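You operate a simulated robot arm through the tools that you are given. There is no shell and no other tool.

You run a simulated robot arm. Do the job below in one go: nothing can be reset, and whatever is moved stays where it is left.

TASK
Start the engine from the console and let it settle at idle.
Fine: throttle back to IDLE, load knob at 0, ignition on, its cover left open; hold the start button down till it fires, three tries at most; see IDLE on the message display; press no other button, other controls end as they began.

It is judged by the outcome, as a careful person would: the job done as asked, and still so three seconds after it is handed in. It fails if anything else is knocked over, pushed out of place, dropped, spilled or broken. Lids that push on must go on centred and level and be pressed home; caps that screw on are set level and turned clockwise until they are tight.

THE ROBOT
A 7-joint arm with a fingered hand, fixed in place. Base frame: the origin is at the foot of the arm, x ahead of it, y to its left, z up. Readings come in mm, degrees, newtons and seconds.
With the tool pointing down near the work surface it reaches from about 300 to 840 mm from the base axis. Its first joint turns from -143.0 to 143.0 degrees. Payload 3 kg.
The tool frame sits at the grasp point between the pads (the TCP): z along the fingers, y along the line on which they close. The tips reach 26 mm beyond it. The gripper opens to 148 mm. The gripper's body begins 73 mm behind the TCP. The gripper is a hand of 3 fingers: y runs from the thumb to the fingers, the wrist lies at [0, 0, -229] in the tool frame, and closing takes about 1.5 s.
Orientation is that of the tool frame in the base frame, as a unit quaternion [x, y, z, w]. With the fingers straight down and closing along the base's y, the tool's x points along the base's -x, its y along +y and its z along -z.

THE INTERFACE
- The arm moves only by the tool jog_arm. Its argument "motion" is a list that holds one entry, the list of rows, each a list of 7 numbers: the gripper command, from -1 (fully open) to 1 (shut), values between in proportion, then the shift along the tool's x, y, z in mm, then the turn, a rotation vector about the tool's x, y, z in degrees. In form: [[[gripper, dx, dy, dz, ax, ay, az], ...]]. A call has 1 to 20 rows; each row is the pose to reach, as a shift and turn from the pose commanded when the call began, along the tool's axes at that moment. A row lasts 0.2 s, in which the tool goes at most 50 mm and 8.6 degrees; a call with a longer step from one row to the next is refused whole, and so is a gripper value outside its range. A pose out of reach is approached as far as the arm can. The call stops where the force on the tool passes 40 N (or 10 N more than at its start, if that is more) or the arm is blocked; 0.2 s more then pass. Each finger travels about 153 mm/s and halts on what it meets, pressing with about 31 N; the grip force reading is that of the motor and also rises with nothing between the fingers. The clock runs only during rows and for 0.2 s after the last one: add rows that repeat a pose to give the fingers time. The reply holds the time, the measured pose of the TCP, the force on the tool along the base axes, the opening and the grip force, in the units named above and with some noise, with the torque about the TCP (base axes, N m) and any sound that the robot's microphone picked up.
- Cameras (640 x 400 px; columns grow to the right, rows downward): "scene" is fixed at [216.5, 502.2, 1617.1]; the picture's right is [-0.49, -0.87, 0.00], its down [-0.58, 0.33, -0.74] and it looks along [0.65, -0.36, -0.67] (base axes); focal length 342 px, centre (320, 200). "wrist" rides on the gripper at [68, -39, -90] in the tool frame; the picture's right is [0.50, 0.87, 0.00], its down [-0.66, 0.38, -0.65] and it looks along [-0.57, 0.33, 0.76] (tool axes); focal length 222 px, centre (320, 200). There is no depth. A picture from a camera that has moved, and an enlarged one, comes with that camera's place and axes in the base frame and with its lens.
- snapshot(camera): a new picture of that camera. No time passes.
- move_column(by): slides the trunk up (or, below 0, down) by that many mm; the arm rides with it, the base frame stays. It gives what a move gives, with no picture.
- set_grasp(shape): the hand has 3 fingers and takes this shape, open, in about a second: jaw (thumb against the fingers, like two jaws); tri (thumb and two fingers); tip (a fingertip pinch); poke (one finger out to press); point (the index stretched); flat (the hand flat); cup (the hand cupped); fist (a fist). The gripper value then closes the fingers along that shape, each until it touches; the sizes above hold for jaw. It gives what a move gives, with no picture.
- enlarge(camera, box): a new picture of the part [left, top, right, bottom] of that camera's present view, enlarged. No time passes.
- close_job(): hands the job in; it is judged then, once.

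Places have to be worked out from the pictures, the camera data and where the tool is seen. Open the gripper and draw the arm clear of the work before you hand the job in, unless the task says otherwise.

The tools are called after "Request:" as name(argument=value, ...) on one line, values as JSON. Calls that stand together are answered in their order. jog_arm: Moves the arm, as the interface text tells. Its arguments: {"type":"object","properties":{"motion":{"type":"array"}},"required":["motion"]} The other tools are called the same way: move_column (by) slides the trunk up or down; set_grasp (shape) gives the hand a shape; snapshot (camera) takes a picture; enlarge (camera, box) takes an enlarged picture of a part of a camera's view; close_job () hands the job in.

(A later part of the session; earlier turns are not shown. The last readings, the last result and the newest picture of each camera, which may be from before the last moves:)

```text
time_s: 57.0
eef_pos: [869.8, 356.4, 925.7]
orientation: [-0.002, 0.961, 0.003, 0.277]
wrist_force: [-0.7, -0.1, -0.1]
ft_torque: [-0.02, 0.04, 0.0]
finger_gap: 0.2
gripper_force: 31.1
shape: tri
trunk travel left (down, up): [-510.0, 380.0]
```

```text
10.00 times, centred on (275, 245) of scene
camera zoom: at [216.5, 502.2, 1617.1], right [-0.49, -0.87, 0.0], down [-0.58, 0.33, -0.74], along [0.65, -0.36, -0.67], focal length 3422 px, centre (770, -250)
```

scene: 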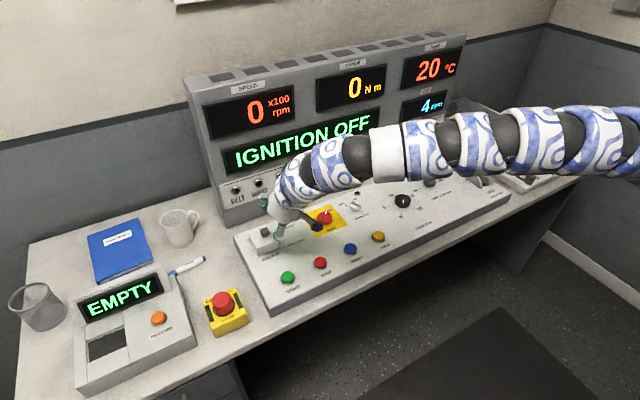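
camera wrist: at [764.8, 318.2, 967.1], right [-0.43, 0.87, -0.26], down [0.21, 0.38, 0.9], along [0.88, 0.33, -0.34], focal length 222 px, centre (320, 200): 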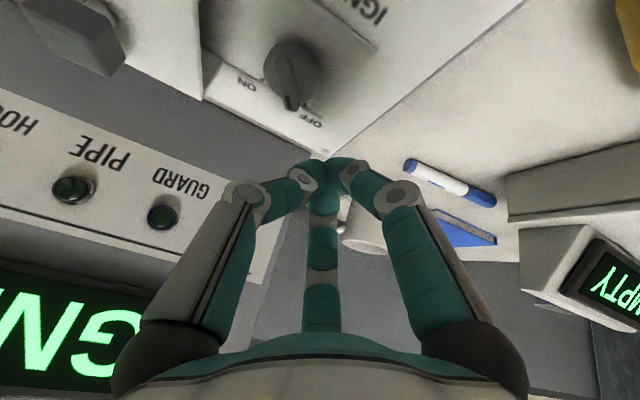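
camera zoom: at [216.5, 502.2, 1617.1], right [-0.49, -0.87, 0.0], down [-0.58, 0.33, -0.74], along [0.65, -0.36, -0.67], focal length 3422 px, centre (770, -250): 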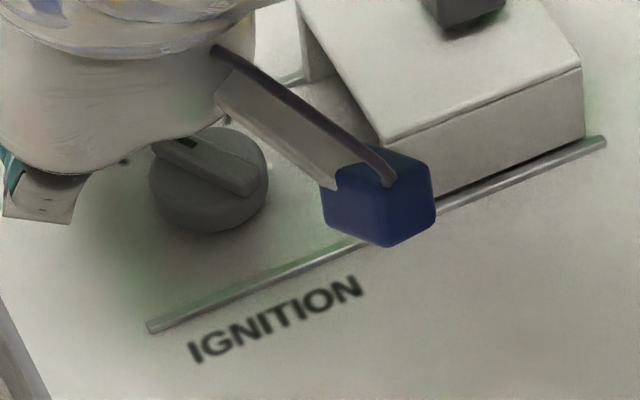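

Using only wrist-camera stereo I refine: bar from (886, 325) to (859, 311), top z≈867, panel z≈846. I lower the tips beside the pointer end (tip bottom ≈ 859).

Request:
jog_arm(motion=[[[1, 6, 0, 6.3, 0, 0, 0], [1, 12, 0, 12.6, 0, 0, 0], [1, 17.8, 0, 18.9, 0, 0, 0], [1, 17.8, 0, 18.9, 0, 0, 0]]])

Request:
enlarge(camera="wrist", box=[220, 20, 380, 200])

Request:
enlarge(camera="scene", box=[235, 205, 315, 265])

```text
time_s: 58.0
eef_pos: [865.1, 358.8, 900.1]
orientation: [-0.001, 0.961, 0.003, 0.276]
wrist_force: [0.1, -0.6, -0.7]
ft_torque: [0.01, 0.02, 0.02]
finger_gap: 0.0
gripper_force: 30.9
shape: tri
trunk travel left (down, up): [-510.0, 380.0]
```

```text
2.22 times, centred on (300, 110) of wrist
camera zoom: at [759.7, 318.2, 941.9], right [-0.43, 0.87, -0.26], down [0.21, 0.38, 0.9], along [0.88, 0.33, -0.34], focal length 494 px, centre (364, 400)
```

zoom: 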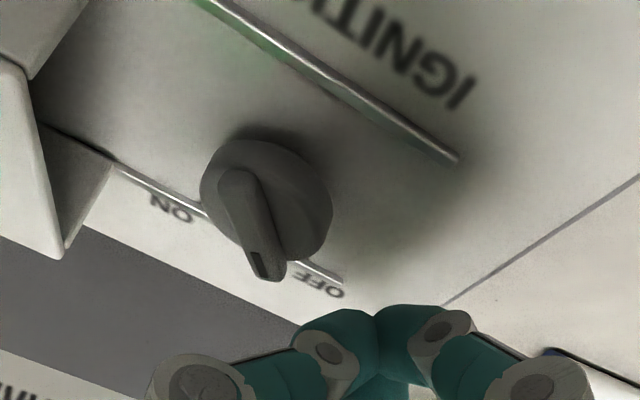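

```text
6.67 times, centred on (275, 235) of scene
camera zoom: at [216.5, 502.2, 1617.1], right [-0.49, -0.87, 0.0], down [-0.58, 0.33, -0.74], along [0.65, -0.36, -0.67], focal length 2281 px, centre (620, -33)
```

zoom: 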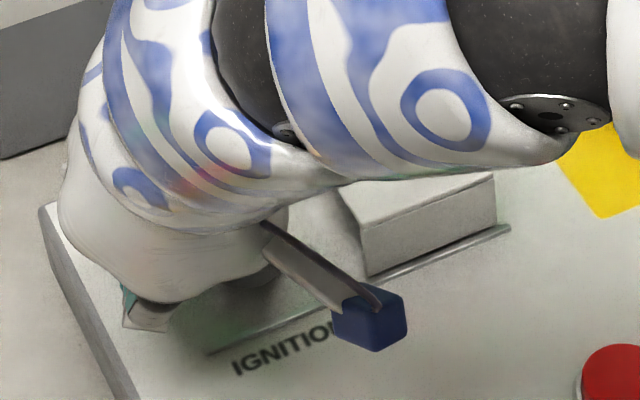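

No contact forces, and the tips sit left of the pointer end. I push along −y in 3 mm steps to swing the bar toward ON.

Request:
jog_arm(motion=[[[1, 0, -4, 0, 0, 0, 0], [1, 0, -8, 0, 0, 0, 0], [1, 0, -12, 0, 0, 0, 0], [1, 0, -15, 0, 0, 0, 0], [1, 0, -18, 0, 0, 0, 0], [1, 0, -21, 0, 0, 0, 0]]])

Request:
enlarge(camera="wrist", box=[220, 20, 380, 200])

```text
time_s: 59.4
eef_pos: [865.5, 336.2, 899.0]
orientation: [-0.002, 0.961, 0.003, 0.276]
wrist_force: [0.2, -0.2, -0.5]
ft_torque: [0.01, -0.01, 0.04]
finger_gap: 0.1
gripper_force: 31.7
shape: tri
trunk travel left (down, up): [-510.0, 380.0]
```

```text
2.22 times, centred on (300, 110) of wrist
camera zoom: at [759.9, 297.1, 941.0], right [-0.43, 0.86, -0.26], down [0.21, 0.38, 0.9], along [0.88, 0.33, -0.34], focal length 494 px, centre (364, 400)
```

zoom: 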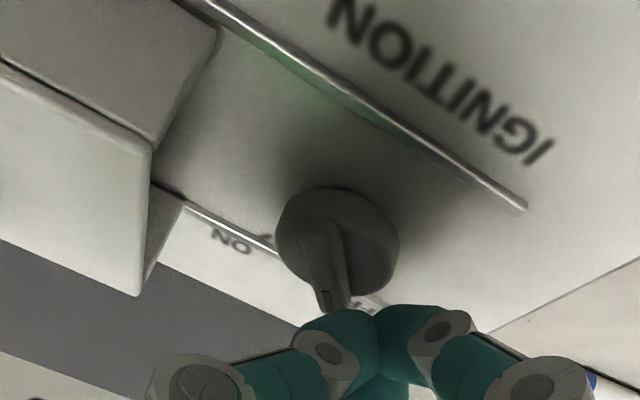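

No contact yet at y=336; the bar still points to OFF. I continue pushing in small steps.

Request:
jog_arm(motion=[[[1, 0, -3, 0, 0, 0, 0], [1, 0, -6, 0, 0, 0, 0], [1, 0, -9, 0, 0, 0, 0], [1, 0, -12, 0, 0, 0, 0]]])

Request:
enlarge(camera="wrist", box=[220, 20, 380, 200])

Request:
snapshot(camera="scene")

```text
time_s: 60.4
eef_pos: [863.8, 325.2, 899.8]
orientation: [-0.002, 0.961, 0.002, 0.276]
wrist_force: [0.3, -0.3, -0.3]
ft_torque: [-0.02, 0.0, 0.01]
finger_gap: 0.0
gripper_force: 30.9
shape: tri
trunk travel left (down, up): [-510.0, 380.0]
```

```text
2.22 times, centred on (300, 110) of wrist
camera zoom: at [759.6, 285.1, 941.8], right [-0.43, 0.86, -0.26], down [0.21, 0.38, 0.9], along [0.88, 0.33, -0.34], focal length 494 px, centre (364, 400)
```

zoom: 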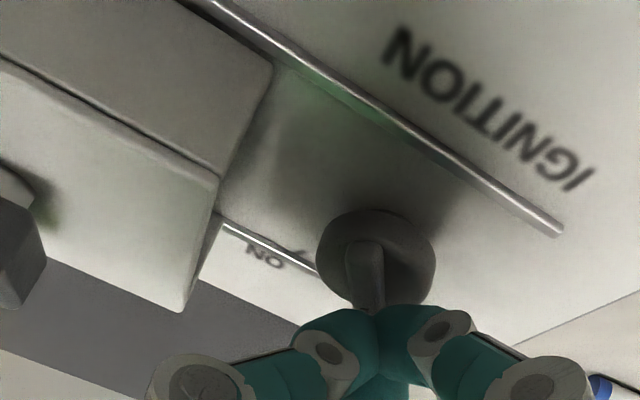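

```text
taken
```

scene: 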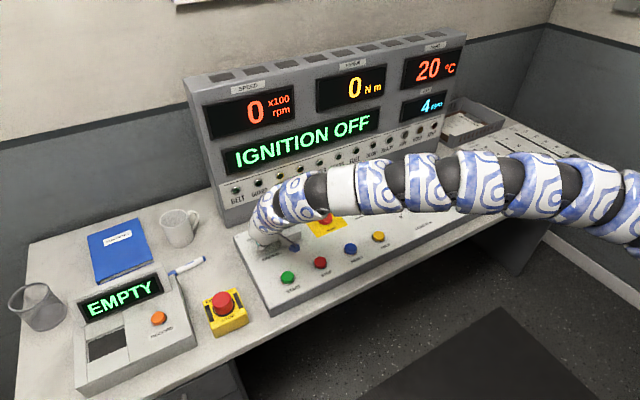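

No contact: the tips are just passing above the bar. I back off to +y, lower 9 mm, and repeat the push.

Request:
jog_arm(motion=[[[1, 0, 12, 0, 0, 0, 0], [1, 0, 24, 0, 0, 0, 0], [1, 4.8, 24, 7.6, 0, 0, 0], [1, 4.8, 24, 7.6, 0, 0, 0], [1, 4.8, 20, 7.6, 0, 0, 0], [1, 4.8, 16, 7.6, 0, 0, 0], [1, 4.8, 13, 7.6, 0, 0, 0], [1, 4.8, 10, 7.6, 0, 0, 0], [1, 4.8, 7, 7.6, 0, 0, 0], [1, 4.8, 4, 7.6, 0, 0, 0]]])

Request:
enlarge(camera="wrist", box=[220, 20, 380, 200])

Request:
enlarge(camera="scene", box=[220, 110, 390, 270])

```text
time_s: 62.5
eef_pos: [864.7, 330.2, 892.0]
orientation: [-0.002, 0.961, 0.003, 0.277]
wrist_force: [-0.9, 6.5, 4.3]
ft_torque: [0.15, 0.0, 0.04]
finger_gap: 0.2
gripper_force: 31.4
shape: tri
trunk travel left (down, up): [-510.0, 380.0]
```

```text
2.22 times, centred on (300, 110) of wrist
camera zoom: at [759.2, 290.8, 933.3], right [-0.43, 0.86, -0.26], down [0.21, 0.38, 0.9], along [0.88, 0.33, -0.34], focal length 494 px, centre (364, 400)
```

zoom: 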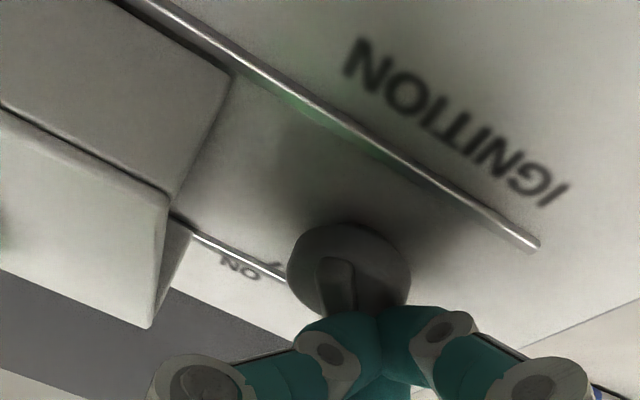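

```text
2.50 times, centred on (305, 190) of scene
camera zoom: at [216.5, 502.2, 1617.1], right [-0.49, -0.87, 0.0], down [-0.58, 0.33, -0.74], along [0.65, -0.36, -0.67], focal length 856 px, centre (358, 225)
```

zoom: 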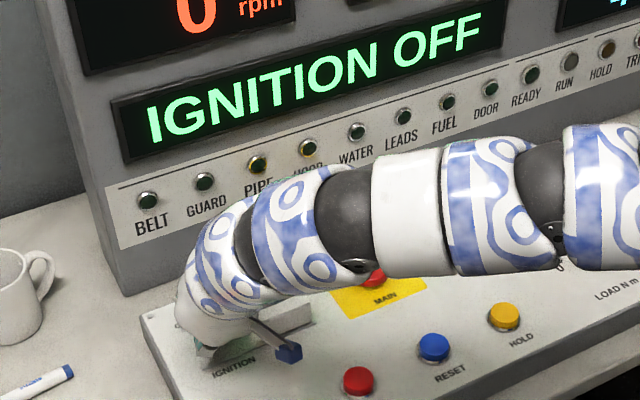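

Contact now (6.5 N opposing). I keep pushing in −y with slightly more depth.

Request:
jog_arm(motion=[[[1, 1.1, -3, 1.7, 0, 0, 0], [1, 1.6, -6, 2.5, 0, 0, 0], [1, 1.6, -9, 2.5, 0, 0, 0], [1, 1.6, -12, 2.5, 0, 0, 0]]])

Request:
enlarge(camera="wrist", box=[220, 20, 380, 200])

Request:
enlarge(camera="scene", box=[220, 110, 390, 270])

```text
time_s: 63.5
eef_pos: [865.1, 318.7, 891.6]
orientation: [-0.002, 0.961, 0.004, 0.277]
wrist_force: [-0.2, 27.6, 19.1]
ft_torque: [0.75, -0.19, 0.28]
finger_gap: 0.4
gripper_force: 30.7
shape: tri
trunk travel left (down, up): [-510.0, 380.0]
```

```text
2.22 times, centred on (300, 110) of wrist
camera zoom: at [759.4, 278.5, 931.8], right [-0.43, 0.86, -0.26], down [0.2, 0.37, 0.9], along [0.88, 0.33, -0.34], focal length 494 px, centre (364, 400)
```

zoom: 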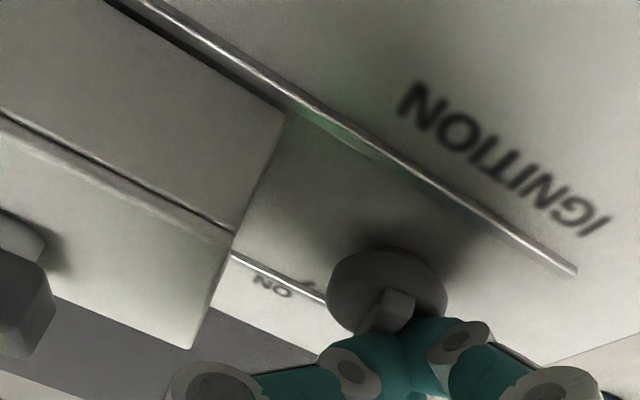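

```text
2.50 times, centred on (305, 190) of scene
camera zoom: at [216.5, 502.2, 1617.1], right [-0.49, -0.87, 0.0], down [-0.58, 0.33, -0.74], along [0.65, -0.36, -0.67], focal length 856 px, centre (358, 225)
```

zoom: 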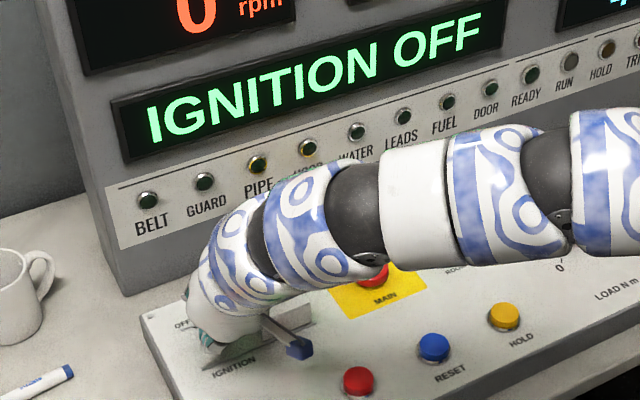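

The bar has swung and 27 N is building. I back away and lift to see where the pointer ended up.

Request:
jog_arm(motion=[[[1, 0, 6, 0, 0, 0, 0], [1, -3, 12, -5, 0, 0, 0], [1, -12, 20, -20, 0, 0, 0], [1, -24, 30, -38, 0, 0, 0], [1, -24, 30, -38, 0, 0, 0]]])

Request:
enlarge(camera="wrist", box=[220, 20, 380, 200])

Request:
enlarge(camera="scene", box=[220, 110, 390, 270])

```text
time_s: 64.8
eef_pos: [864.6, 347.3, 931.8]
orientation: [-0.002, 0.961, 0.003, 0.277]
wrist_force: [0.3, -0.3, 0.0]
ft_torque: [-0.04, 0.04, 0.0]
finger_gap: 0.1
gripper_force: 30.9
shape: tri
trunk travel left (down, up): [-510.0, 380.0]
```

```text
2.22 times, centred on (300, 110) of wrist
camera zoom: at [760.0, 307.1, 974.1], right [-0.43, 0.86, -0.26], down [0.21, 0.38, 0.9], along [0.88, 0.33, -0.34], focal length 494 px, centre (364, 400)
```

zoom: 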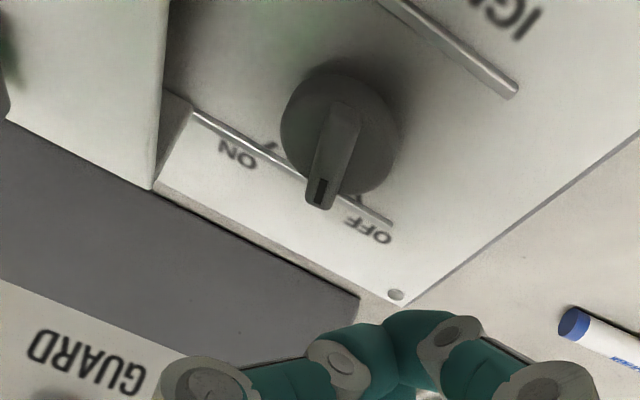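

```text
2.50 times, centred on (305, 190) of scene
camera zoom: at [216.5, 502.2, 1617.1], right [-0.49, -0.87, 0.0], down [-0.58, 0.33, -0.74], along [0.65, -0.36, -0.67], focal length 856 px, centre (358, 225)
```

zoom: 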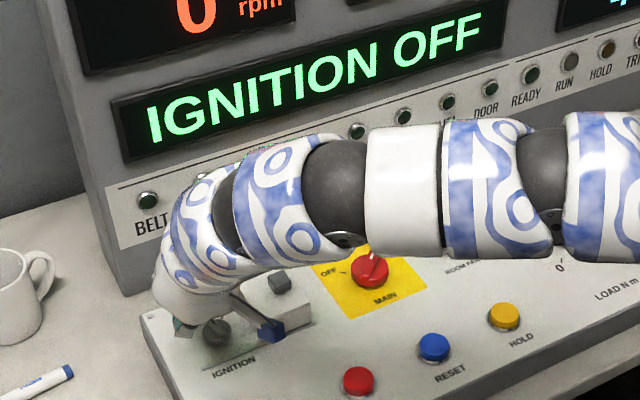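

The bar turned only from 28° to about 11°; my push point was too close to the switch axis. I'll reposition ~17 mm further in +x to push on the pointer's outer end, using the trunk to gain reach.

Request:
jog_arm(motion=[[[1, -23, 0, -21, 0, 0, 0], [1, -46.3, 0, -41.8, 0, 0, 0], [1, -46.3, 0, -41.8, 0, 0, 0]]])

Request:
move_column(by=-60)

Request:
enlarge(camera="wrist", box=[220, 20, 380, 200])

Request:
enlarge(camera="scene", box=[220, 180, 340, 270])

```text
time_s: 65.5
eef_pos: [883.4, 347.0, 992.8]
orientation: [-0.002, 0.961, 0.003, 0.277]
wrist_force: [0.2, 0.7, 0.5]
ft_torque: [0.03, 0.02, -0.04]
finger_gap: 0.3
gripper_force: 31.1
shape: tri
trunk travel left (down, up): [-510.0, 380.0]
```

```text
time_s: 66.5
eef_pos: [883.3, 347.2, 933.7]
orientation: [-0.002, 0.961, 0.003, 0.277]
wrist_force: [-0.3, -0.3, -0.4]
ft_torque: [0.01, -0.03, -0.01]
finger_gap: 0.2
gripper_force: 31.2
shape: tri
trunk travel left (down, up): [-450.0, 440.0]
```

```text
2.22 times, centred on (300, 110) of wrist
camera zoom: at [777.5, 307.3, 974.5], right [-0.43, 0.87, -0.26], down [0.21, 0.38, 0.9], along [0.88, 0.33, -0.34], focal length 494 px, centre (364, 400)
```

zoom: 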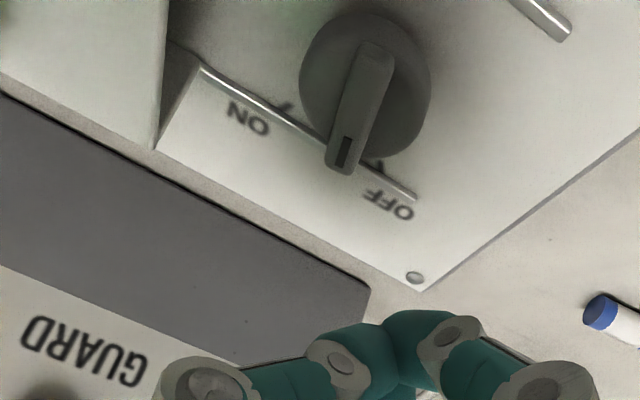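

```text
4.44 times, centred on (280, 225) of scene
camera zoom: at [216.5, 502.2, 1617.1], right [-0.49, -0.87, 0.0], down [-0.58, 0.33, -0.74], along [0.65, -0.36, -0.67], focal length 1521 px, centre (498, 89)
```

zoom: 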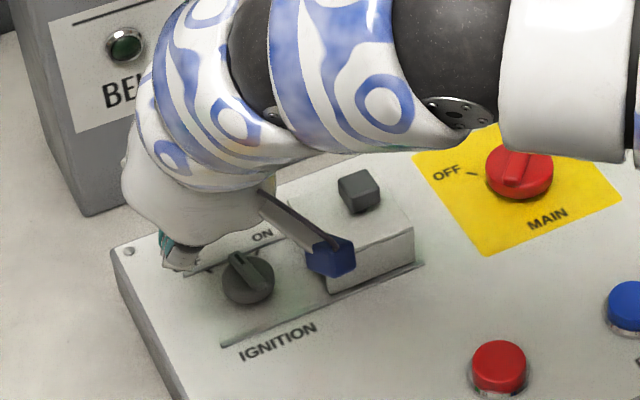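

Ticks triangulate cleanly: switch axis (880, 319), ON at −30°, panel z≈839. The tip now lines up with the pointer's outer end, so I descend beside it to z≈889.

Request:
jog_arm(motion=[[[1, 8, 0, 12.6, 0, 0, 0], [1, 16, 0, 25.3, 0, 0, 0], [1, 20, 0, 32, 0, 0, 0], [1, 23.8, 0, 37.9, 0, 0, 0], [1, 23.8, 0, 37.9, 0, 0, 0]]])

Request:
enlarge(camera="wrist", box=[220, 20, 380, 200])

```text
time_s: 67.8
eef_pos: [882.7, 348.2, 886.9]
orientation: [-0.002, 0.961, 0.003, 0.276]
wrist_force: [-0.4, -0.5, -0.3]
ft_torque: [0.0, -0.02, -0.04]
finger_gap: 0.0
gripper_force: 31.1
shape: tri
trunk travel left (down, up): [-450.0, 440.0]
```

```text
2.22 times, centred on (300, 110) of wrist
camera zoom: at [777.9, 307.7, 929.3], right [-0.43, 0.86, -0.26], down [0.21, 0.38, 0.9], along [0.88, 0.33, -0.34], focal length 494 px, centre (364, 400)
```

zoom: 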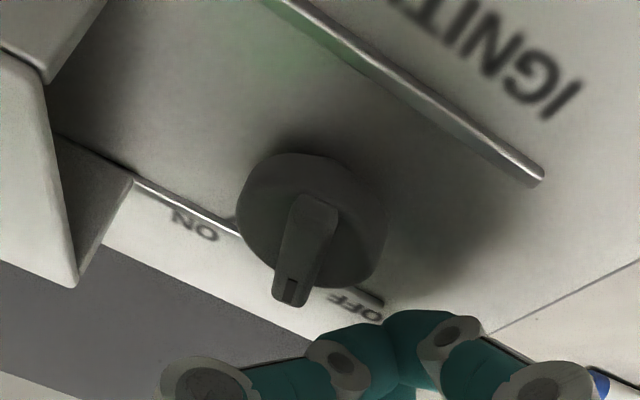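

Clear of contact and in place. I push along −y in 3 mm steps onto the pointer's end.

Request:
jog_arm(motion=[[[1, 0, -4, 0, 0, 0, 0], [1, 0, -8, 0, 0, 0, 0], [1, 0, -11, 0, 0, 0, 0], [1, 0, -14, 0, 0, 0, 0], [1, 0, -17, 0, 0, 0, 0], [1, 0, -20, 0, 0, 0, 0], [1, 0, -22, 0, 0, 0, 0]]])

Request:
enlarge(camera="wrist", box=[220, 20, 380, 200])

Request:
enlarge(camera="scene", box=[220, 110, 390, 270])

```text
time_s: 69.3
eef_pos: [882.5, 325.1, 887.8]
orientation: [-0.002, 0.961, 0.003, 0.276]
wrist_force: [0.1, 1.9, 2.2]
ft_torque: [0.0, -0.04, 0.02]
finger_gap: 0.0
gripper_force: 31.0
shape: tri
trunk travel left (down, up): [-450.0, 440.0]
```

```text
2.22 times, centred on (300, 110) of wrist
camera zoom: at [777.3, 285.9, 929.5], right [-0.43, 0.87, -0.26], down [0.21, 0.38, 0.9], along [0.88, 0.33, -0.34], focal length 494 px, centre (364, 400)
```

zoom: 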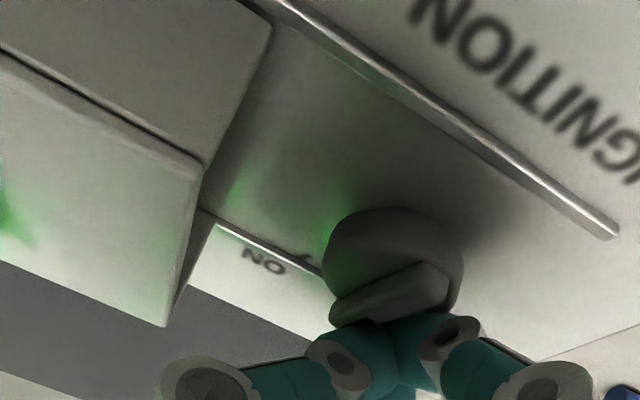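

```text
2.50 times, centred on (305, 190) of scene
camera zoom: at [216.5, 502.2, 1617.1], right [-0.49, -0.87, 0.0], down [-0.58, 0.33, -0.74], along [0.65, -0.36, -0.67], focal length 856 px, centre (358, 225)
```

zoom: 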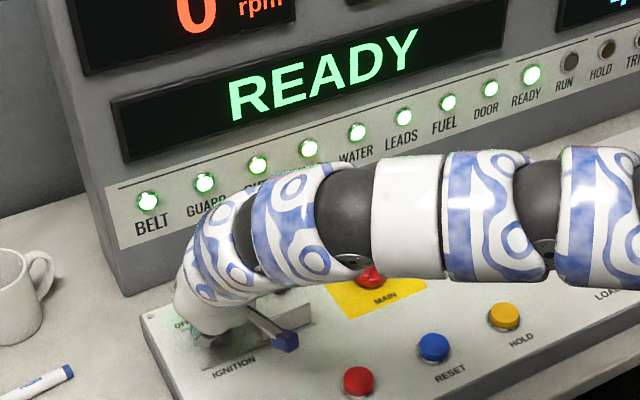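

The display now reads READY and all the check lamps are lit, so the ignition is ON. I back off and lift to check the pointer.

Request:
jog_arm(motion=[[[1, 0, 6, 0, 0, 0, 0], [1, -3, 12, -5, 0, 0, 0], [1, -16, 20, -25, 0, 0, 0], [1, -40, 20, -60, 0, 0, 0], [1, -40, 20, -60, 0, 0, 0]]])

Request:
enlarge(camera="wrist", box=[220, 0, 400, 200])

Request:
snapshot(camera="scene")

```text
time_s: 70.5
eef_pos: [885.0, 345.3, 960.4]
orientation: [-0.001, 0.961, 0.002, 0.276]
wrist_force: [0.6, 0.5, 1.0]
ft_torque: [0.01, -0.02, 0.01]
finger_gap: 0.2
gripper_force: 31.2
shape: tri
trunk travel left (down, up): [-450.0, 440.0]
```

```text
2.00 times, centred on (310, 100) of wrist
camera zoom: at [779.3, 305.3, 1001.8], right [-0.43, 0.87, -0.26], down [0.21, 0.38, 0.9], along [0.88, 0.33, -0.34], focal length 444 px, centre (340, 400)
```

zoom: 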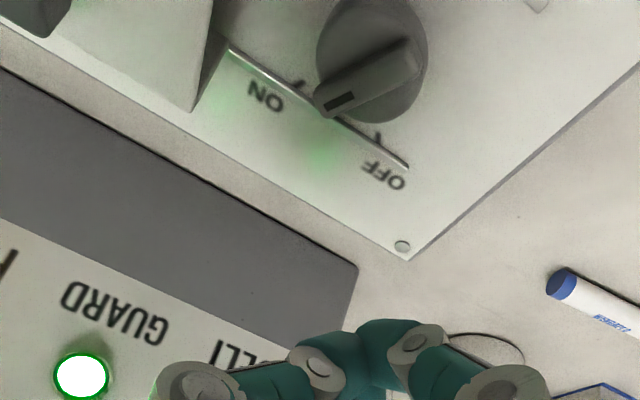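

```text
taken
```

scene: 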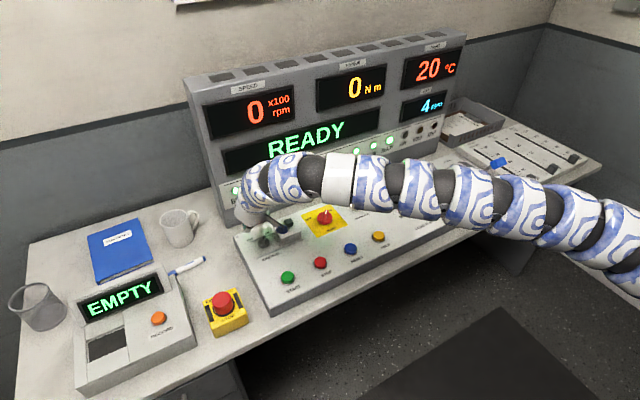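

The pointer is close to the ON tick (about −26° of −30°). I repeat the push a few millimetres further to seat it firmly at ON.

Request:
jog_arm(motion=[[[1, 20, 0, 30, 0, 0, 0], [1, 37, 0, 55, 0, 0, 0], [1, 40, 0, 60, 0, 0, 0], [1, 40, -8, 60, 0, 0, 0], [1, 40, -15, 60, 0, 0, 0], [1, 40, -19, 60, 0, 0, 0], [1, 40, -21, 60, 0, 0, 0], [1, 40, -23, 60, 0, 0, 0], [1, 40, -25, 60, 0, 0, 0]]])

Request:
enlarge(camera="wrist", box=[220, 20, 380, 200])

```text
time_s: 72.5
eef_pos: [883.1, 321.6, 890.3]
orientation: [-0.001, 0.961, 0.003, 0.277]
wrist_force: [2.1, 5.4, 3.7]
ft_torque: [0.17, -0.11, -0.01]
finger_gap: 0.1
gripper_force: 31.0
shape: tri
trunk travel left (down, up): [-450.0, 440.0]
```

```text
2.22 times, centred on (300, 110) of wrist
camera zoom: at [777.6, 281.5, 929.7], right [-0.43, 0.87, -0.26], down [0.21, 0.37, 0.9], along [0.88, 0.33, -0.34], focal length 494 px, centre (364, 400)
```

zoom: 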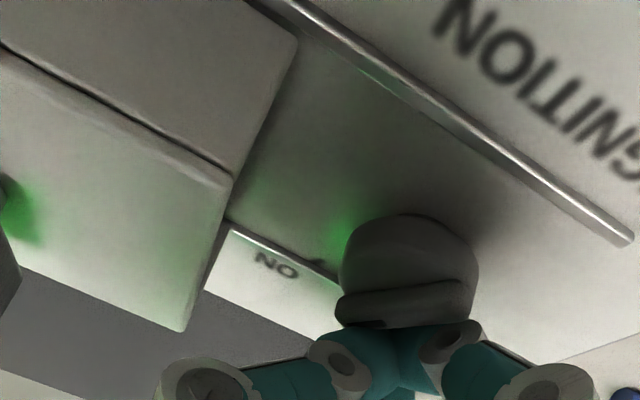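

The bar moved a little further with 5 N. One more small push to find the stop.

Request:
jog_arm(motion=[[[1, 0, -2, 0, 0, 0, 0], [1, 0, -4, 0, 0, 0, 0]]])

Request:
enlarge(camera="wrist", box=[220, 20, 380, 200])

```text
time_s: 73.2
eef_pos: [883.4, 318.2, 889.0]
orientation: [-0.003, 0.961, 0.003, 0.278]
wrist_force: [11.3, 15.3, 6.0]
ft_torque: [0.35, -0.29, -0.01]
finger_gap: 0.0
gripper_force: 31.3
shape: tri
trunk travel left (down, up): [-450.0, 440.0]
```

```text
2.22 times, centred on (300, 110) of wrist
camera zoom: at [778.3, 278.1, 929.9], right [-0.43, 0.86, -0.26], down [0.2, 0.37, 0.9], along [0.88, 0.33, -0.34], focal length 494 px, centre (364, 400)
```

zoom: 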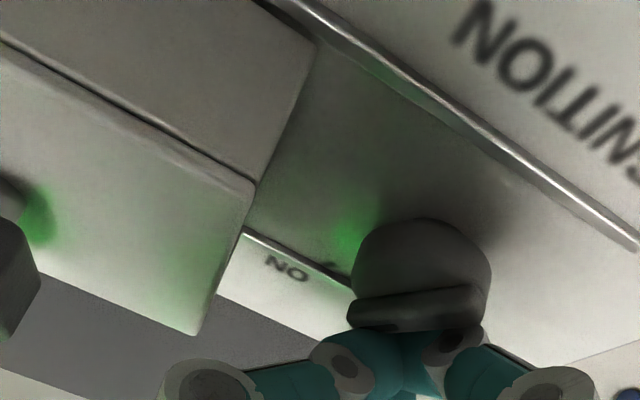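

Force rose to about 20 N with the bar no longer turning, so it is at its stop. I back off, lift and verify.

Request:
jog_arm(motion=[[[1, 0, 6, 0, 0, 0, 0], [1, 0, 14, 0, 0, 0, 0], [1, -16, 26, -25, 0, 0, 0], [1, -40, 26, -60, 0, 0, 0], [1, -40, 26, -60, 0, 0, 0]]])

Request:
enlarge(camera="wrist", box=[220, 0, 400, 200])

Request:
enlarge(camera="scene", box=[220, 110, 450, 290])

```text
time_s: 74.3
eef_pos: [884.9, 341.8, 960.9]
orientation: [-0.001, 0.961, 0.002, 0.275]
wrist_force: [0.4, 0.3, -0.9]
ft_torque: [0.02, -0.01, 0.01]
finger_gap: 0.0
gripper_force: 31.2
shape: tri
trunk travel left (down, up): [-450.0, 440.0]
```

```text
2.00 times, centred on (310, 100) of wrist
camera zoom: at [779.1, 301.9, 1001.4], right [-0.43, 0.86, -0.26], down [0.21, 0.38, 0.9], along [0.88, 0.33, -0.34], focal length 444 px, centre (340, 400)
```

zoom: 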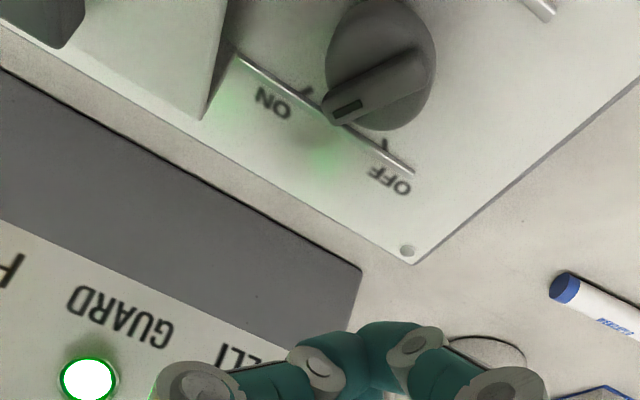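

```text
2.22 times, centred on (335, 200) of scene
camera zoom: at [216.5, 502.2, 1617.1], right [-0.49, -0.87, 0.0], down [-0.58, 0.33, -0.74], along [0.65, -0.36, -0.67], focal length 760 px, centre (287, 200)
```

zoom: 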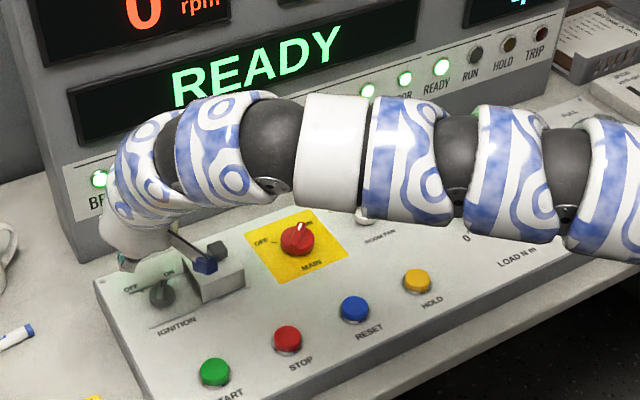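

The ignition rests in its ON detent, the cover is open and the display reads READY. I now move to above the START button (≈733, 310) while bringing the hand back to vertical.

Request:
jog_arm(motion=[[[1, 16.8, -3.9, -8.9, 0, 4, 0], [1, 33.6, -7.8, -17.8, 0, 8, 0], [1, 50.3, -11.6, -26.7, 0, 12, 0], [1, 67.1, -15.5, -35.6, 0, 16, 0], [1, 83.9, -19.4, -44.5, 0, 20, 0], [1, 100.7, -23.3, -53.4, 0, 24, 0], [1, 117.4, -27.1, -62.3, 0, 28, 0], [1, 134.2, -31, -71.2, 0, 32, 0], [1, 134.2, -31, -71.2, 0, 32, 0]]])

Request:
snapshot(camera="wrist")

Request:
snapshot(camera="scene")

```text
time_s: 76.3
eef_pos: [731.9, 310.1, 948.1]
orientation: [-0.003, 1.0, 0.002, 0.0]
wrist_force: [-0.6, 1.0, 0.0]
ft_torque: [0.01, -0.01, 0.02]
finger_gap: 0.2
gripper_force: 30.8
shape: tri
trunk travel left (down, up): [-450.0, 440.0]
```

```text
taken
camera wrist: at [665.3, 270.5, 1040.1], right [-0.5, 0.86, 0.0], down [0.65, 0.38, 0.65], along [0.56, 0.33, -0.76], focal length 222 px, centre (320, 200)
```

wrist: 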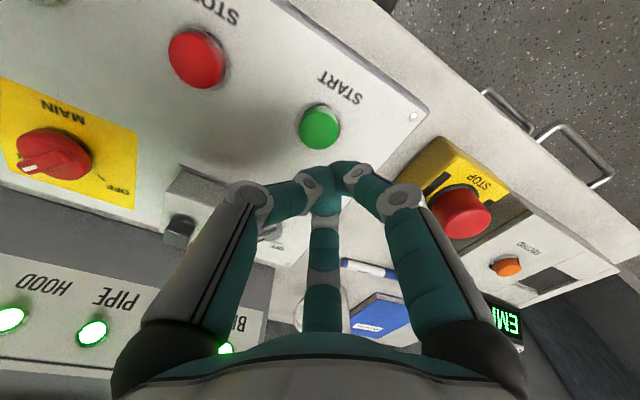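

```text
taken
```

scene: 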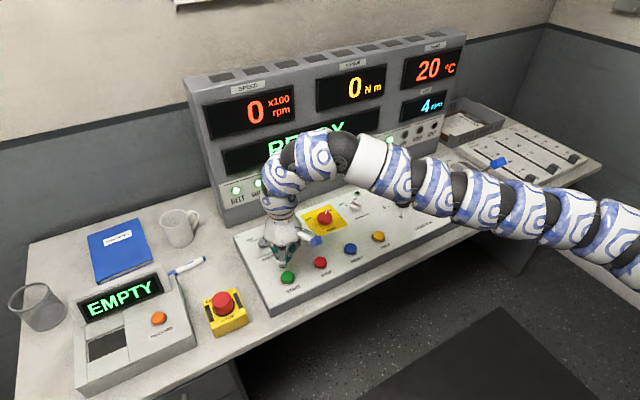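

I zoom in on START from here to refine its centre under the tool axis.

Request:
enlarge(camera="wrist", box=[260, 60, 400, 190])

Request:
enlarge(camera="scene", box=[250, 220, 330, 300])

```text
3.08 times, centred on (330, 125) of wrist
camera zoom: at [665.3, 270.5, 1040.1], right [-0.5, 0.86, 0.0], down [0.65, 0.38, 0.65], along [0.56, 0.33, -0.76], focal length 684 px, centre (289, 431)
```

zoom: 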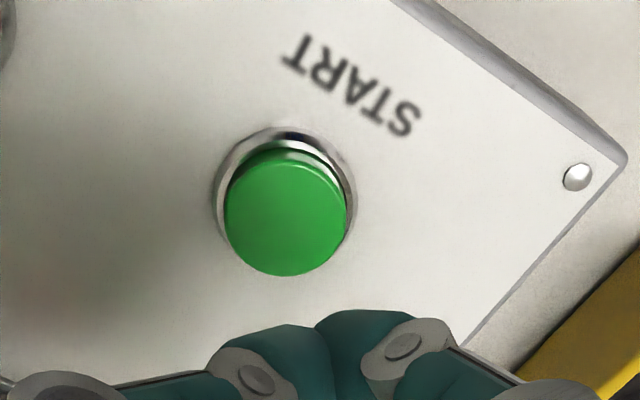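

```text
5.00 times, centred on (290, 260) of scene
camera zoom: at [216.5, 502.2, 1617.1], right [-0.49, -0.87, 0.0], down [-0.58, 0.33, -0.74], along [0.65, -0.36, -0.67], focal length 1711 px, centre (470, -100)
```

zoom: 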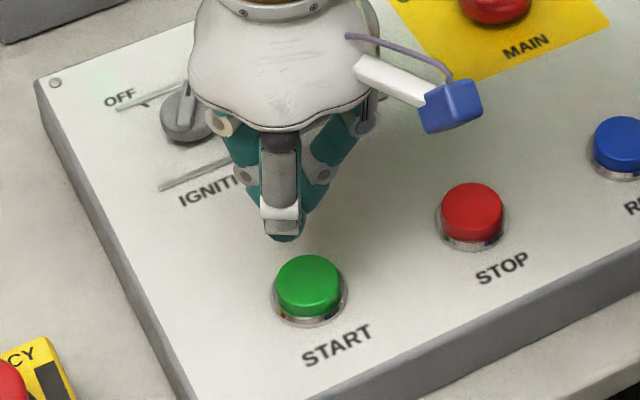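

START's cap (≈34 mm wide) is within about 3 mm of the tool axis. I descend to just above it.

Request:
jog_arm(motion=[[[1, -1, 0.5, 15, 0, 0, 0], [1, -2, 0.5, 30, 0, 0, 0], [1, -2, 0.5, 42, 0, 0, 0], [1, -2, 0.5, 46, 0, 0, 0], [1, -2, 0.5, 46, 0, 0, 0]]])

Request:
snapshot(camera="wrist")

Request:
enlarge(camera="scene", box=[250, 220, 330, 300])

```text
time_s: 77.5
eef_pos: [735.4, 310.2, 902.4]
orientation: [-0.003, 1.0, 0.002, -0.001]
wrist_force: [0.3, -0.1, -0.5]
ft_torque: [0.02, 0.0, 0.0]
finger_gap: 0.1
gripper_force: 30.3
shape: tri
trunk travel left (down, up): [-450.0, 440.0]
```

```text
taken
camera wrist: at [668.1, 271.0, 994.1], right [-0.5, 0.86, 0.0], down [0.65, 0.38, 0.66], along [0.57, 0.33, -0.76], focal length 222 px, centre (320, 200)
```

wrist: 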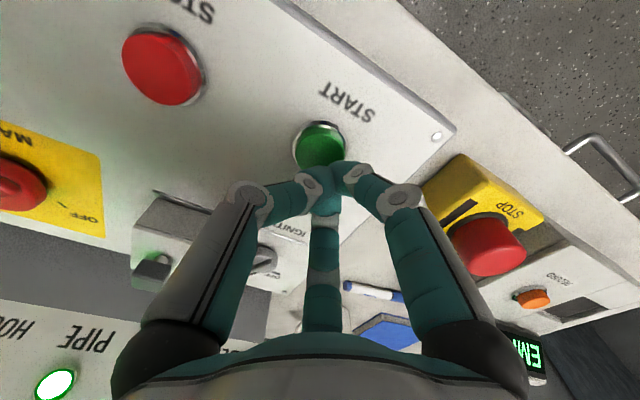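

```text
5.00 times, centred on (290, 260) of scene
camera zoom: at [216.5, 502.2, 1617.1], right [-0.49, -0.87, 0.0], down [-0.58, 0.33, -0.74], along [0.65, -0.36, -0.67], focal length 1711 px, centre (470, -100)
```

zoom: 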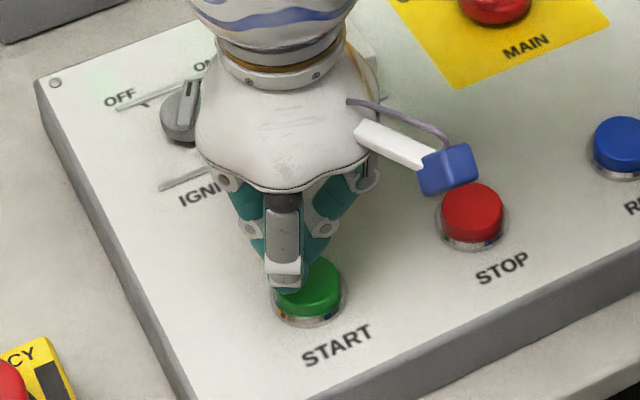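

The tip is just above the cap. I step down gently to find contact.

Request:
jog_arm(motion=[[[1, 1, -1, 2, 0, 0, 0], [1, 1, -1, 4, 0, 0, 0], [1, 1, -1, 6, 0, 0, 0], [1, 1, -1, 7, 0, 0, 0]]])

```text
time_s: 78.5
eef_pos: [734.7, 310.5, 896.1]
orientation: [-0.003, 1.0, 0.001, 0.0]
wrist_force: [-0.1, 0.1, -1.2]
ft_torque: [0.0, -0.01, 0.0]
finger_gap: 0.0
gripper_force: 31.0
shape: tri
trunk travel left (down, up): [-450.0, 440.0]
```

No contact yet at z=896. I continue down in small steps.

Request:
jog_arm(motion=[[[1, 0, 0, 1.5, 0, 0, 0], [1, 0, 0, 3, 0, 0, 0], [1, 0, 0, 4.5, 0, 0, 0]]])

Request:
enlarge(camera="scene", box=[250, 220, 330, 300])

```text
time_s: 79.3
eef_pos: [734.2, 309.1, 891.6]
orientation: [-0.003, 1.0, 0.002, 0.001]
wrist_force: [0.5, -0.5, 0.6]
ft_torque: [-0.05, 0.01, 0.05]
finger_gap: 0.0
gripper_force: 31.3
shape: tri
trunk travel left (down, up): [-450.0, 440.0]
```

```text
5.00 times, centred on (290, 260) of scene
camera zoom: at [216.5, 502.2, 1617.1], right [-0.49, -0.87, 0.0], down [-0.58, 0.33, -0.74], along [0.65, -0.36, -0.67], focal length 1711 px, centre (470, -100)
```

zoom: 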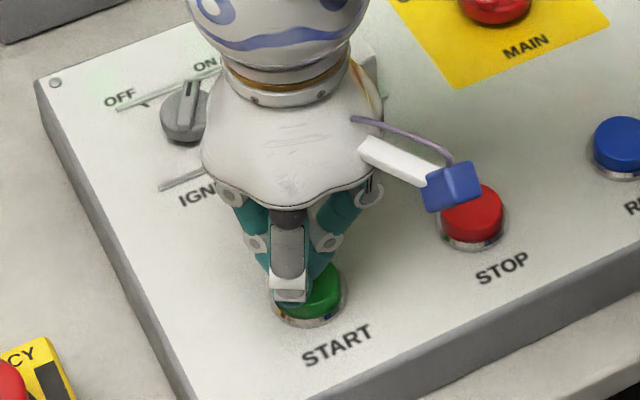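

Still essentially no force at z=891.6. I go on in small steps and then hold.

Request:
jog_arm(motion=[[[1, 0, 0, 1.5, 0, 0, 0], [1, 0, 0, 3, 0, 0, 0], [1, 0, 0, 4.5, 0, 0, 0], [1, 0, 0, 6, 0, 0, 0], [1, 0, 0, 6, 0, 0, 0]]])

Request:
snapshot(camera="scene")

Request:
enlarge(camera="scene", box=[250, 220, 330, 300])

```text
time_s: 80.5
eef_pos: [733.2, 310.4, 886.5]
orientation: [-0.003, 1.0, 0.002, 0.001]
wrist_force: [0.6, -1.1, 2.8]
ft_torque: [0.01, -0.05, -0.02]
finger_gap: 0.0
gripper_force: 30.4
shape: tri
trunk travel left (down, up): [-450.0, 440.0]
heard: click
```

```text
taken
```

scene: 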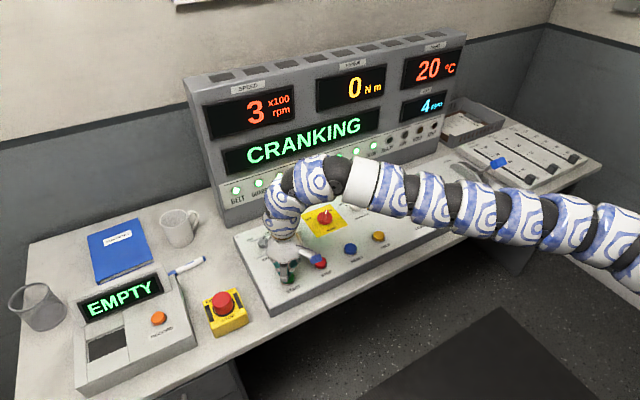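

```text
5.00 times, centred on (290, 260) of scene
camera zoom: at [216.5, 502.2, 1617.1], right [-0.49, -0.87, 0.0], down [-0.58, 0.33, -0.74], along [0.65, -0.36, -0.67], focal length 1711 px, centre (470, -100)
```

zoom: 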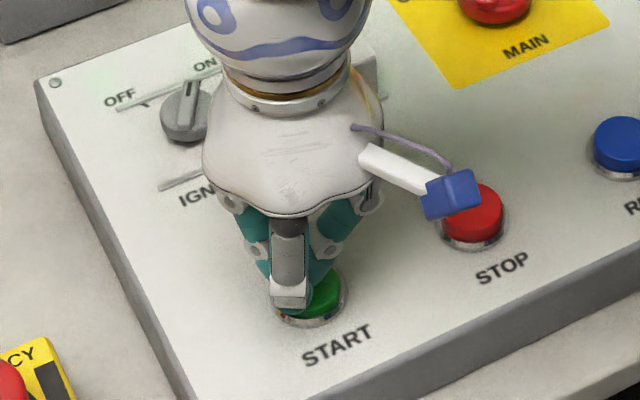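

A click, and the display shows CRANKING at 300 rpm. I hold the button down (1 mm deeper for margin) and watch.

Request:
jog_arm(motion=[[[1, 0, 0, 1, 0, 0, 0], [1, 0, 0, 1, 0, 0, 0], [1, 0, 0, 1, 0, 0, 0]]])

Request:
enlarge(camera="scene", box=[180, 30, 480, 220])

```text
time_s: 81.3
eef_pos: [735.4, 310.5, 885.2]
orientation: [-0.002, 1.0, 0.002, 0.0]
wrist_force: [1.8, -0.1, 6.9]
ft_torque: [0.07, -0.09, -0.01]
finger_gap: 0.0
gripper_force: 30.3
shape: tri
trunk travel left (down, up): [-450.0, 440.0]
```

```text
2.11 times, centred on (330, 125) of scene
camera zoom: at [216.5, 502.2, 1617.1], right [-0.49, -0.87, 0.0], down [-0.58, 0.33, -0.74], along [0.65, -0.36, -0.67], focal length 720 px, centre (299, 358)
```

zoom: 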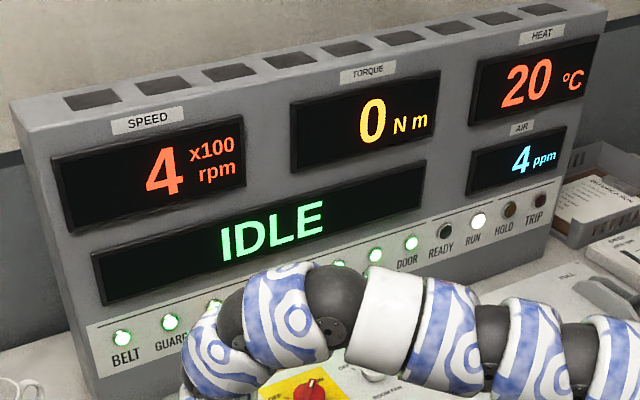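

It fired: IDLE is displayed and the RUN lamp is lit. I release the button by lifting straight up.

Request:
jog_arm(motion=[[[1, 0, 0, -10, 0, 0, 0], [1, 0, 0, -30, 0, 0, 0], [1, 0, 0, -60, 0, 0, 0], [1, 0, 0, -90, 0, 0, 0], [1, 0, 0, -90, 0, 0, 0], [1, 0, 0, -90, 0, 0, 0]]])

Request:
snapshot(camera="scene")

Request:
enlarge(camera="scene", box=[180, 30, 480, 220])

```text
time_s: 82.8
eef_pos: [733.4, 310.6, 975.2]
orientation: [-0.003, 1.0, 0.001, 0.001]
wrist_force: [-0.3, 1.2, 0.7]
ft_torque: [0.0, 0.0, -0.02]
finger_gap: 0.0
gripper_force: 31.1
shape: tri
trunk travel left (down, up): [-450.0, 440.0]
```

```text
taken
```

scene: 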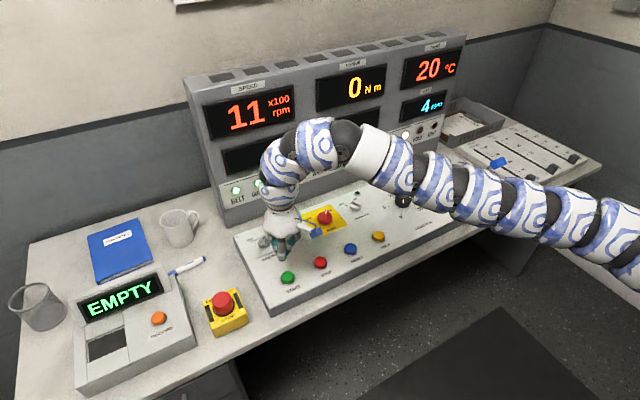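

```text
2.11 times, centred on (330, 125) of scene
camera zoom: at [216.5, 502.2, 1617.1], right [-0.49, -0.87, 0.0], down [-0.58, 0.33, -0.74], along [0.65, -0.36, -0.67], focal length 720 px, centre (299, 358)
```

zoom: 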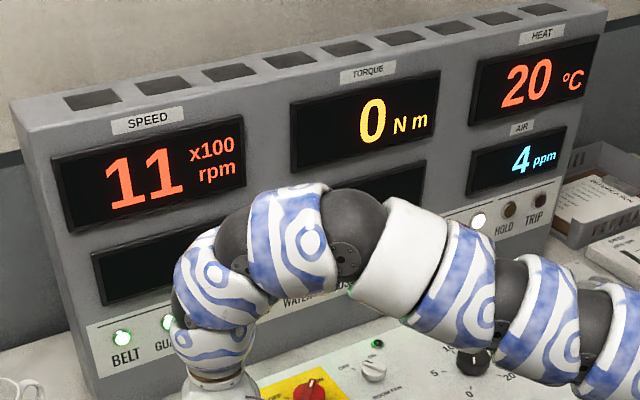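

The engine is spinning up through 1100 rpm and the button has been released. I raise the trunk to draw the arm clear and uncover the display.

Request:
move_column(by=250)

Request:
snapshot(camera="scene")

```text
time_s: 85.3
eef_pos: [733.5, 309.8, 1224.1]
orientation: [-0.002, 1.0, 0.002, 0.0]
wrist_force: [0.4, -0.6, -0.3]
ft_torque: [0.01, 0.0, -0.03]
finger_gap: 0.0
gripper_force: 31.0
shape: tri
trunk travel left (down, up): [-700.0, 190.0]
```

```text
taken
```

scene: 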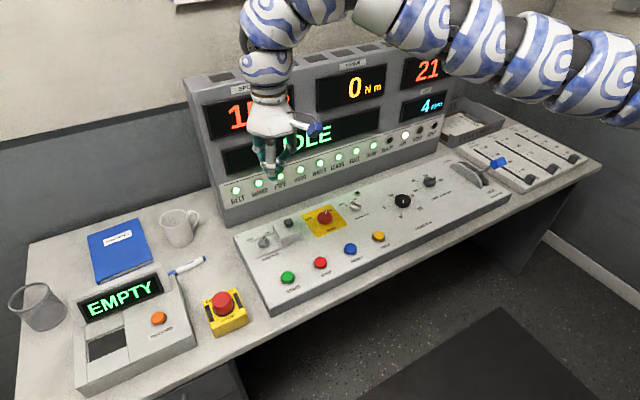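

The display reads …IDLE behind the hand. I open the hand and raise further to see all the readouts.

Request:
jog_arm(motion=[[[0.5, 0, 0, 0, 0, 0, 0], [0, 0, 0, 0, 0, 0, 0], [-0.5, 0, 0, 0, 0, 0, 0], [-1, 0, 0, 0, 0, 0, 0], [-1, 0, 0, 0, 0, 0, 0], [-1, 0, 0, 0, 0, 0, 0], [-1, 0, 0, 0, 0, 0, 0]]])

Request:
move_column(by=185)

Request:
snapshot(camera="scene")

Request:
enlarge(camera="scene", box=[180, 30, 480, 220])

Request:
enlarge(camera="scene", box=[230, 130, 530, 310])

```text
time_s: 86.9
eef_pos: [734.2, 309.1, 1225.3]
orientation: [-0.002, 1.0, 0.001, 0.0]
wrist_force: [-0.4, -0.1, -0.4]
ft_torque: [0.03, 0.01, 0.01]
finger_gap: 142.1
gripper_force: 0.0
shape: jaw
trunk travel left (down, up): [-700.0, 190.0]
```

```text
time_s: 89.0
eef_pos: [734.3, 309.3, 1408.9]
orientation: [-0.002, 1.0, 0.001, 0.0]
wrist_force: [0.1, -0.2, 0.3]
ft_torque: [-0.02, 0.0, 0.01]
finger_gap: 141.6
gripper_force: 0.2
shape: jaw
trunk travel left (down, up): [-885.0, 5.0]
```

```text
taken
```

scene: 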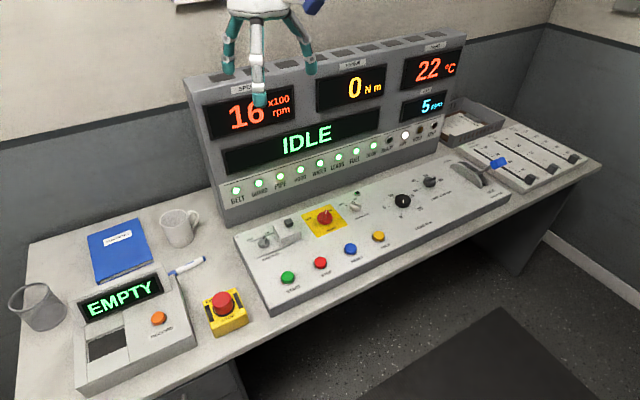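

```text
2.11 times, centred on (330, 125) of scene
camera zoom: at [216.5, 502.2, 1617.1], right [-0.49, -0.87, 0.0], down [-0.58, 0.33, -0.74], along [0.65, -0.36, -0.67], focal length 720 px, centre (299, 358)
```

zoom: 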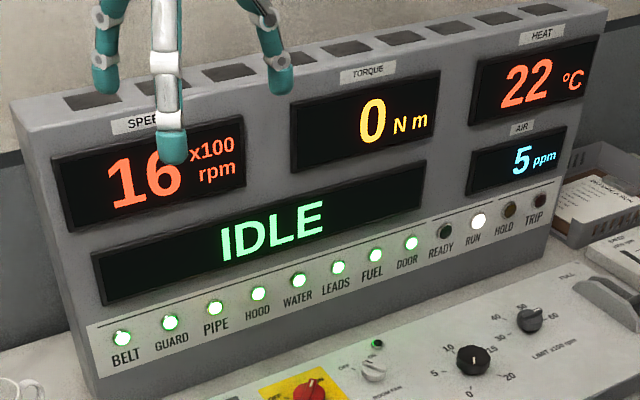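

```text
2.13 times, centred on (380, 220) of scene
camera zoom: at [216.5, 502.2, 1617.1], right [-0.49, -0.87, 0.0], down [-0.58, 0.33, -0.74], along [0.65, -0.36, -0.67], focal length 730 px, centre (192, 157)
```

zoom: 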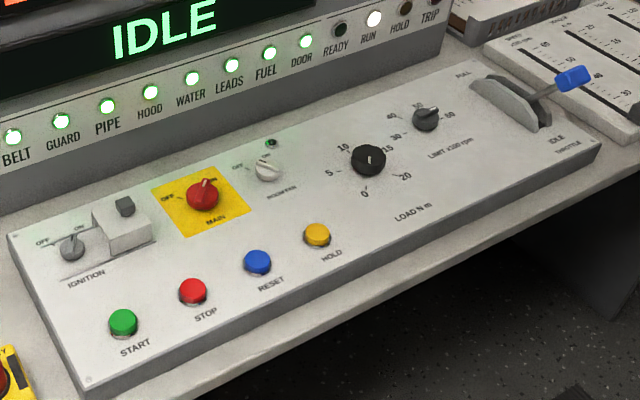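

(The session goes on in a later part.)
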